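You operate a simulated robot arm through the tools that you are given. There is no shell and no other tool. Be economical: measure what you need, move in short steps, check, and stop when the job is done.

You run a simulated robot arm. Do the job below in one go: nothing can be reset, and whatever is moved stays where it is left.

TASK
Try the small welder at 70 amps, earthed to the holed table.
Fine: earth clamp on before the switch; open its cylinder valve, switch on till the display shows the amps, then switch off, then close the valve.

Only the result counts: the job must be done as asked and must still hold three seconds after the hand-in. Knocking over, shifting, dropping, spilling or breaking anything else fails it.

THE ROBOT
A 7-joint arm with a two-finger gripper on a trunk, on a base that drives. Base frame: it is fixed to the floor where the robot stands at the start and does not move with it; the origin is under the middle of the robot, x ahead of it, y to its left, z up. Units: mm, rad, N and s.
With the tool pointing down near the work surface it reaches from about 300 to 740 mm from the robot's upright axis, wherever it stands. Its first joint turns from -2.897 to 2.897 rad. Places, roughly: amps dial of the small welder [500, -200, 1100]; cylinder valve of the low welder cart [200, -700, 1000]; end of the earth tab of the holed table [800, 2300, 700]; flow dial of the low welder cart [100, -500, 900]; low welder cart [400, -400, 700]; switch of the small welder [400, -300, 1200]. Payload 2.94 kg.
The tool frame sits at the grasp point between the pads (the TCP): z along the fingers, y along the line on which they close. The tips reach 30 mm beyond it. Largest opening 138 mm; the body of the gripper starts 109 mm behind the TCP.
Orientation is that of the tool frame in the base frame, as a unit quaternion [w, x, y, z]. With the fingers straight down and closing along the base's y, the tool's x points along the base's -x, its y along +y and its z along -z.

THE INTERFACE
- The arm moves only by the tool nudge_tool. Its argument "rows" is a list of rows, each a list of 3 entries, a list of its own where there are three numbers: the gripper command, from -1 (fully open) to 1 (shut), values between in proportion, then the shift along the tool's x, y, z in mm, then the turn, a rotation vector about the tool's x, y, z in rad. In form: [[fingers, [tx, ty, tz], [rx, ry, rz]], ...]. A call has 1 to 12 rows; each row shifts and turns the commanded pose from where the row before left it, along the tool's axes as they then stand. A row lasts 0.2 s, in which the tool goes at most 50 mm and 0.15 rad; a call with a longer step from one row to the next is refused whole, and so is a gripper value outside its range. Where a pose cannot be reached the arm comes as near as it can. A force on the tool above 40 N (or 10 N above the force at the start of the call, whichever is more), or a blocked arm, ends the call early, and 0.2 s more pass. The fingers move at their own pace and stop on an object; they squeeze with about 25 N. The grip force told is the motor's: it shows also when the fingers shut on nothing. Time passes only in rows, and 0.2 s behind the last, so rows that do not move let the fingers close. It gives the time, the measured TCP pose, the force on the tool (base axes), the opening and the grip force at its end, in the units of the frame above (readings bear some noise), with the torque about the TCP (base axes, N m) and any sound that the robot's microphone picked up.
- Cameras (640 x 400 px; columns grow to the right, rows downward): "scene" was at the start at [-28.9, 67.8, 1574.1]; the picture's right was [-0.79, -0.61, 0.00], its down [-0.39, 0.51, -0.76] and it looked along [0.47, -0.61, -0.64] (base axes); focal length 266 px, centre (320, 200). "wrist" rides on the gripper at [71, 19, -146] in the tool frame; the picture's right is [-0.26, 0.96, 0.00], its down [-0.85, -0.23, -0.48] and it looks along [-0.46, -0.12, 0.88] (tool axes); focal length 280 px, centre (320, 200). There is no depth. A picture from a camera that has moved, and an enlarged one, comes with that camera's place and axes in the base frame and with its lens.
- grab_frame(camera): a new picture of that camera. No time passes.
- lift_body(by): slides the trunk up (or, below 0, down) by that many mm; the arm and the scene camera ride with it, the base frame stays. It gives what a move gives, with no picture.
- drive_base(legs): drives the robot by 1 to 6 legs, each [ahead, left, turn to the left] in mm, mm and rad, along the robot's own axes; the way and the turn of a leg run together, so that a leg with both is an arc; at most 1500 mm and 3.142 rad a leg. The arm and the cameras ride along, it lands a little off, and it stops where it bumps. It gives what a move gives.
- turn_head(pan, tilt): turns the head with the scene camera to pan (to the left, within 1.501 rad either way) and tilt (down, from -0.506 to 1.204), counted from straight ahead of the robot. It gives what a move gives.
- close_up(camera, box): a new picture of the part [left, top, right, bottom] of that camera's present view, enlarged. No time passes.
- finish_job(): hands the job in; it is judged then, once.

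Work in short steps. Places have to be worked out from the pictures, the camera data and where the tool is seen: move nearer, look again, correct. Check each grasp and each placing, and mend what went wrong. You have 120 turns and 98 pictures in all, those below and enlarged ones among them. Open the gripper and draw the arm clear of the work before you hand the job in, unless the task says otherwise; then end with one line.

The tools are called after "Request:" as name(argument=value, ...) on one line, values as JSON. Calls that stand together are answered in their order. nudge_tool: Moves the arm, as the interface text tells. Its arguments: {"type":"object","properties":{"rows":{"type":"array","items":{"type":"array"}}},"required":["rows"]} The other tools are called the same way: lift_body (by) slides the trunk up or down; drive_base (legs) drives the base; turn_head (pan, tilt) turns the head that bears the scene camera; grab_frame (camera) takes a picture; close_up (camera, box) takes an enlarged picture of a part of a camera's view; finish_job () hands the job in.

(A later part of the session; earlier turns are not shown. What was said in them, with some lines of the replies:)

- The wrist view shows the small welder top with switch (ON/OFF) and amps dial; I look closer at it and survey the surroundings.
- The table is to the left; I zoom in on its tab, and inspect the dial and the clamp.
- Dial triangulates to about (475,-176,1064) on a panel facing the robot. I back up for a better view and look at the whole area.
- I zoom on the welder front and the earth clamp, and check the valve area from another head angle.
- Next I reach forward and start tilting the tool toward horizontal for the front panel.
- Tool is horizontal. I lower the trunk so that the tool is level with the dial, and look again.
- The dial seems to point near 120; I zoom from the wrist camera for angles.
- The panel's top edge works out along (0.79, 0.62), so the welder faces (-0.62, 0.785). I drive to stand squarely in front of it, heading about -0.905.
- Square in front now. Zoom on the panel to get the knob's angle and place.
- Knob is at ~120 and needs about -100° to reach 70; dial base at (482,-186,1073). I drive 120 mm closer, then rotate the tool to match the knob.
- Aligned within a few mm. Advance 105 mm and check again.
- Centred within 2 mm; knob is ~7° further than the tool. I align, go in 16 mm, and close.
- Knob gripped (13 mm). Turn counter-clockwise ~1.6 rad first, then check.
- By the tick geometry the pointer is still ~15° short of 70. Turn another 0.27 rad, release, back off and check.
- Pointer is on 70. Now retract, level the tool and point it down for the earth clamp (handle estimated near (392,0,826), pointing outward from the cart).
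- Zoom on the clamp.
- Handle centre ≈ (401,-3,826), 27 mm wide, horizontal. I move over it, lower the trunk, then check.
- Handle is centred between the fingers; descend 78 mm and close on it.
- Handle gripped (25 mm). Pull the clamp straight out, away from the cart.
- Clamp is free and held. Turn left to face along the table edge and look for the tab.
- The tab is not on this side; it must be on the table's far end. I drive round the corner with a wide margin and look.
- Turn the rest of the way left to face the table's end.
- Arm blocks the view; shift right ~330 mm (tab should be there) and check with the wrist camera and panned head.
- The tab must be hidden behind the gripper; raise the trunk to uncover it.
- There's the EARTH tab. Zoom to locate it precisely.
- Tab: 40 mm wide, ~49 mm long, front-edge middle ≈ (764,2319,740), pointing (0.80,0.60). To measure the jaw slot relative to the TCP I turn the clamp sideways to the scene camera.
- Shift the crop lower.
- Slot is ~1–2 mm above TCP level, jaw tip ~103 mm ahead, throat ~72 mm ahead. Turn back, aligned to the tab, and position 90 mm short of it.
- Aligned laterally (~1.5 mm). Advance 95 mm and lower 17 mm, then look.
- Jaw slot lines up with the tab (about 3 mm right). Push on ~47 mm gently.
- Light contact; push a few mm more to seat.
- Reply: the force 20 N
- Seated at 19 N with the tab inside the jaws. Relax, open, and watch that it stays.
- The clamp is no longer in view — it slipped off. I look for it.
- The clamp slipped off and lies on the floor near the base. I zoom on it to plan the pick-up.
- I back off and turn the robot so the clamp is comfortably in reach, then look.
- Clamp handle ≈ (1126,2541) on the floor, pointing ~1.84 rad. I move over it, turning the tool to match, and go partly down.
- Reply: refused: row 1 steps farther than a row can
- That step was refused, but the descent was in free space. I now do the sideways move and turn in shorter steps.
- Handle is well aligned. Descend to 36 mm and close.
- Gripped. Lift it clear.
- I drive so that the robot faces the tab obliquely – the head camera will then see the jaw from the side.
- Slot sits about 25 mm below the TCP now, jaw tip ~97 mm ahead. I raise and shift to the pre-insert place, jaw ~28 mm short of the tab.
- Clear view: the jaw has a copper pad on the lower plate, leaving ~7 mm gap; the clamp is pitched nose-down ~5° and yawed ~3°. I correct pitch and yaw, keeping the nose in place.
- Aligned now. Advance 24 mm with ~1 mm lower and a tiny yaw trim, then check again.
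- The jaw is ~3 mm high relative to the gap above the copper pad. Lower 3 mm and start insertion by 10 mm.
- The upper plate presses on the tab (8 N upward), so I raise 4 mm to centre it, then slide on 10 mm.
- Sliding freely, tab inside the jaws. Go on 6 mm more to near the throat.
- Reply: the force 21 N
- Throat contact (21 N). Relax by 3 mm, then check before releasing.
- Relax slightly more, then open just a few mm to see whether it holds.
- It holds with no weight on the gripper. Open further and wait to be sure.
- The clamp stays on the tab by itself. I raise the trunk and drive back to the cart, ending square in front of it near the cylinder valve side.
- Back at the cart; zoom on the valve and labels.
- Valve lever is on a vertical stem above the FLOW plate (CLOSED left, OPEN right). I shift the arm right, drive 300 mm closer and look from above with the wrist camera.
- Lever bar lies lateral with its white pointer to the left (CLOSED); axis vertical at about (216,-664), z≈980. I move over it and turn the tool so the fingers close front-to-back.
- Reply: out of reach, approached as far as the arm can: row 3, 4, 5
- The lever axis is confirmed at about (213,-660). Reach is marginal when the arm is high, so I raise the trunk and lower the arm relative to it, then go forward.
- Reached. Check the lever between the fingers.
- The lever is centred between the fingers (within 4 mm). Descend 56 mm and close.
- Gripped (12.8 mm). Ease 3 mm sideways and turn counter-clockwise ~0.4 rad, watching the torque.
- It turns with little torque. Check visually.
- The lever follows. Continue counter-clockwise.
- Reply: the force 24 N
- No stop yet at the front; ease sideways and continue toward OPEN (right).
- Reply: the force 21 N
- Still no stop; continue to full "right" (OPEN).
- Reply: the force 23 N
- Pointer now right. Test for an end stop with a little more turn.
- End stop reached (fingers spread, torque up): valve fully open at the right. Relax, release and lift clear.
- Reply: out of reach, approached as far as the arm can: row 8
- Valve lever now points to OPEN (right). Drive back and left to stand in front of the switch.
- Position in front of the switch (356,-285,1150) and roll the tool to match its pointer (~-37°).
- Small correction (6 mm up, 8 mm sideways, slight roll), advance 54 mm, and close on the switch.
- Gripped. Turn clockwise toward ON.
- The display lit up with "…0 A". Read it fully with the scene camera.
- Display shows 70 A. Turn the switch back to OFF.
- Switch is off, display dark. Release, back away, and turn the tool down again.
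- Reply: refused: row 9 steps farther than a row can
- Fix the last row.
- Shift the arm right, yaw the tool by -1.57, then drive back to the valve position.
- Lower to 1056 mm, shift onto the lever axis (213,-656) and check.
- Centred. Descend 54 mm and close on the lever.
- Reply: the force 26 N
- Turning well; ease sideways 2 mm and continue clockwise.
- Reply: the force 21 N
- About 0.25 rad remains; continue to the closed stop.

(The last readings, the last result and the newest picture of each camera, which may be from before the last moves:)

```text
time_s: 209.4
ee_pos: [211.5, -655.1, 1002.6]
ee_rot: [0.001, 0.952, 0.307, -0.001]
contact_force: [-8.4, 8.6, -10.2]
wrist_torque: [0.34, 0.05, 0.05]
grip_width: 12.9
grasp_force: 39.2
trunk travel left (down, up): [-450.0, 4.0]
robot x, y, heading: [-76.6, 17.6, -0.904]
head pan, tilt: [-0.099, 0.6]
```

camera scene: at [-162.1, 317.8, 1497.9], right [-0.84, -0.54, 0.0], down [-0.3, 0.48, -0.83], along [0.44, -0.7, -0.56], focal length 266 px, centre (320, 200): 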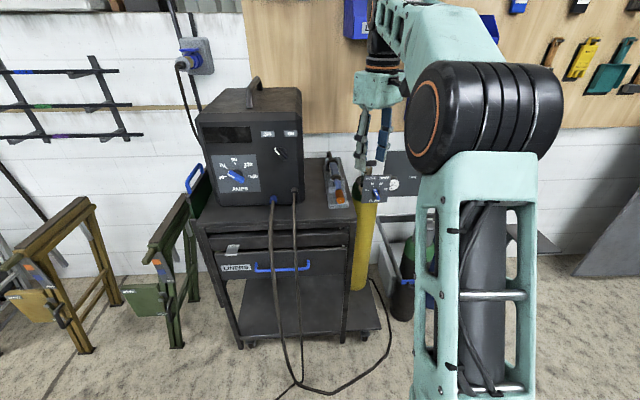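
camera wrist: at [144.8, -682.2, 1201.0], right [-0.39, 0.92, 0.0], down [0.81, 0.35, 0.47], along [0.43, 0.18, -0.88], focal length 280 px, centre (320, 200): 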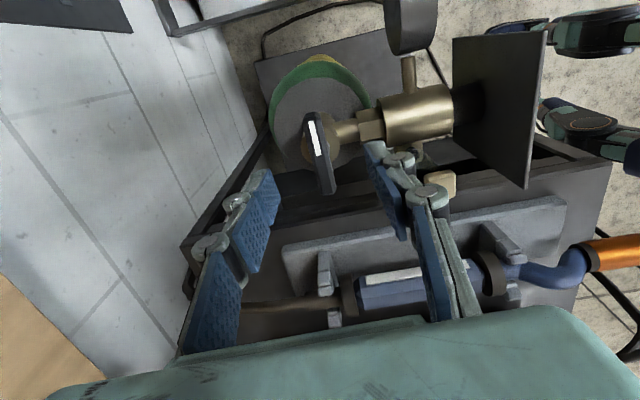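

Request:
nudge_tool(rows=[[1, [0, 0, 0], [0, 0, 0.08]], [1, [0, 0, 0], [0, 0, 0.08]]])

```text
time_s: 210.0
ee_pos: [210.2, -655.0, 1002.8]
ee_rot: [0.002, 0.973, 0.233, -0.004]
contact_force: [-10.9, 5.9, -9.3]
wrist_torque: [0.11, 0.4, 1.37]
grip_width: 16.0
grasp_force: 41.9
trunk travel left (down, up): [-450.0, 4.0]
robot x, y, heading: [-74.8, 16.0, -0.906]
head pan, tilt: [-0.099, 0.6]
```

Closed stop reached (torque 1.4, fingers spread). Relax, release, lift and check.

Request:
nudge_tool(rows=[[1, [0, 0, 0], [0, 0, -0.13]], [0.6, [0, 0, 0], [0, 0, 0]], [0.1, [0, 0, 0], [0, 0, 0]], [0.1, [0, 0, 0], [0, 0, 0]], [0.1, [0, 0, -30], [0, 0, 0]], [0.1, [0, 0, -40], [0, 0, 0]], [0.1, [0, 0, -40], [0, 0, 0]], [0.1, [0, 0, -30], [0, 0, 0]]])

Request:
drive_base(legs=[[-320, 0, 0]])

Request:
turn_head(pan=0.0, tilt=0.5)

Request:
grab_frame(camera="scene")

```text
time_s: 211.8
ee_pos: [208.0, -643.9, 1140.4]
ee_rot: [0.0, 0.955, 0.295, -0.002]
contact_force: [-0.4, -1.0, 0.2]
wrist_torque: [-0.01, 0.0, -0.02]
grip_width: 62.1
grasp_force: 0.0
out of reach, approached as far as the arm can: row 7, 8
trunk travel left (down, up): [-450.0, 4.0]
robot x, y, heading: [-73.5, 19.1, -0.905]
head pan, tilt: [-0.099, 0.6]
```

```text
time_s: 214.0
ee_pos: [7.6, -390.4, 1140.8]
ee_rot: [0.001, 0.955, 0.295, -0.002]
contact_force: [-0.9, 0.2, -0.1]
wrist_torque: [0.02, -0.01, 0.03]
grip_width: 62.1
grasp_force: 0.1
trunk travel left (down, up): [-450.0, 4.0]
robot x, y, heading: [-276.3, 269.1, -0.905]
head pan, tilt: [-0.099, 0.6]
```

```text
time_s: 214.7
ee_pos: [7.7, -390.7, 1140.6]
ee_rot: [0.001, 0.955, 0.295, -0.001]
contact_force: [0.2, -0.1, -1.1]
wrist_torque: [-0.02, -0.01, 0.01]
grip_width: 62.3
grasp_force: 0.0
trunk travel left (down, up): [-450.0, 4.0]
robot x, y, heading: [-271.2, 269.1, -0.901]
head pan, tilt: [0.0, 0.499]
```

```text
2 pictures are left
camera scene: at [-161.7, 344.7, 1616.9], right [-0.79, -0.62, 0.0], down [-0.3, 0.38, -0.88], along [0.54, -0.69, -0.48], focal length 266 px, centre (320, 200)
```

scene: 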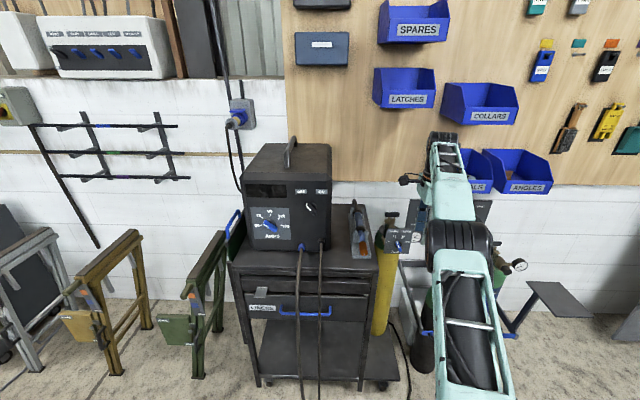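

Everything stands as it was. Use the last pictures to confirm the valve lever and the earth clamp.

Request:
close_up(camera="scene", box=[368, 200, 432, 240])

Request:
turn_head(pan=1.5, tilt=0.35)

Request:
close_up(camera="scene", box=[120, 130, 280, 230])

```text
10.00 times, centred on (400, 220) of scene
camera zoom: at [-161.7, 344.7, 1616.9], right [-0.79, -0.62, 0.0], down [-0.3, 0.38, -0.88], along [0.54, -0.69, -0.48], focal length 2658 px, centre (-480, 0)
```

zoom: 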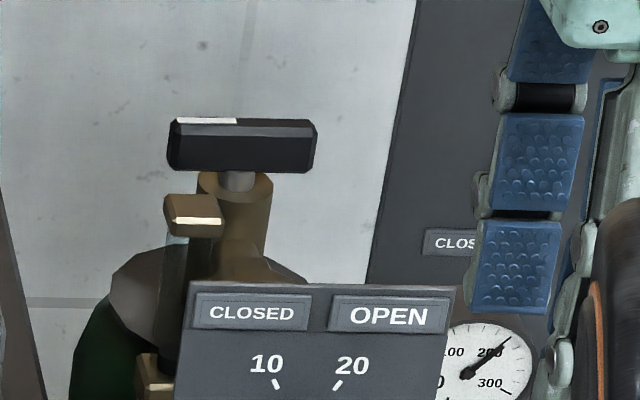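

```text
time_s: 216.3
ee_pos: [6.4, -391.0, 1139.9]
ee_rot: [0.001, 0.955, 0.295, -0.002]
contact_force: [0.3, -0.2, -0.4]
wrist_torque: [-0.02, -0.01, 0.02]
grip_width: 62.5
grasp_force: 0.0
trunk travel left (down, up): [-450.0, 4.0]
robot x, y, heading: [-275.5, 269.1, -0.902]
head pan, tilt: [1.499, 0.351]
```

```text
4.00 times, centred on (200, 180) of scene
camera zoom: at [-140.7, 468.4, 1630.6], right [0.56, -0.83, 0.0], down [-0.28, -0.19, -0.94], along [0.78, 0.53, -0.34], focal length 1063 px, centre (800, 280)
```

zoom: 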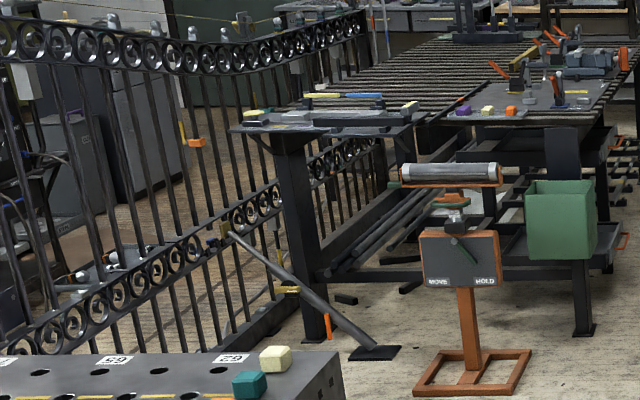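

The lever is back at its CLOSED stop with the white mark to the left, as at the start. The switch is off, the arm is clear and the gripper is open. The last picture doesn't show the tab end of the table, so I couldn't check the clamp again. The last time I saw it, it was holding on the tab by itself. I hand in.

Request:
finish_job()

```text
The job is handed in.
```

The small welder showed 70 A, earthed to the holed table, and is now off with its cylinder valve closed, but two things are less sure: I dropped the earth clamp once and had to refit it, and I didn't see it again after leaving the table; the cylinder gauge also still read about 200 bar after closing, which I took to be trapped gas.
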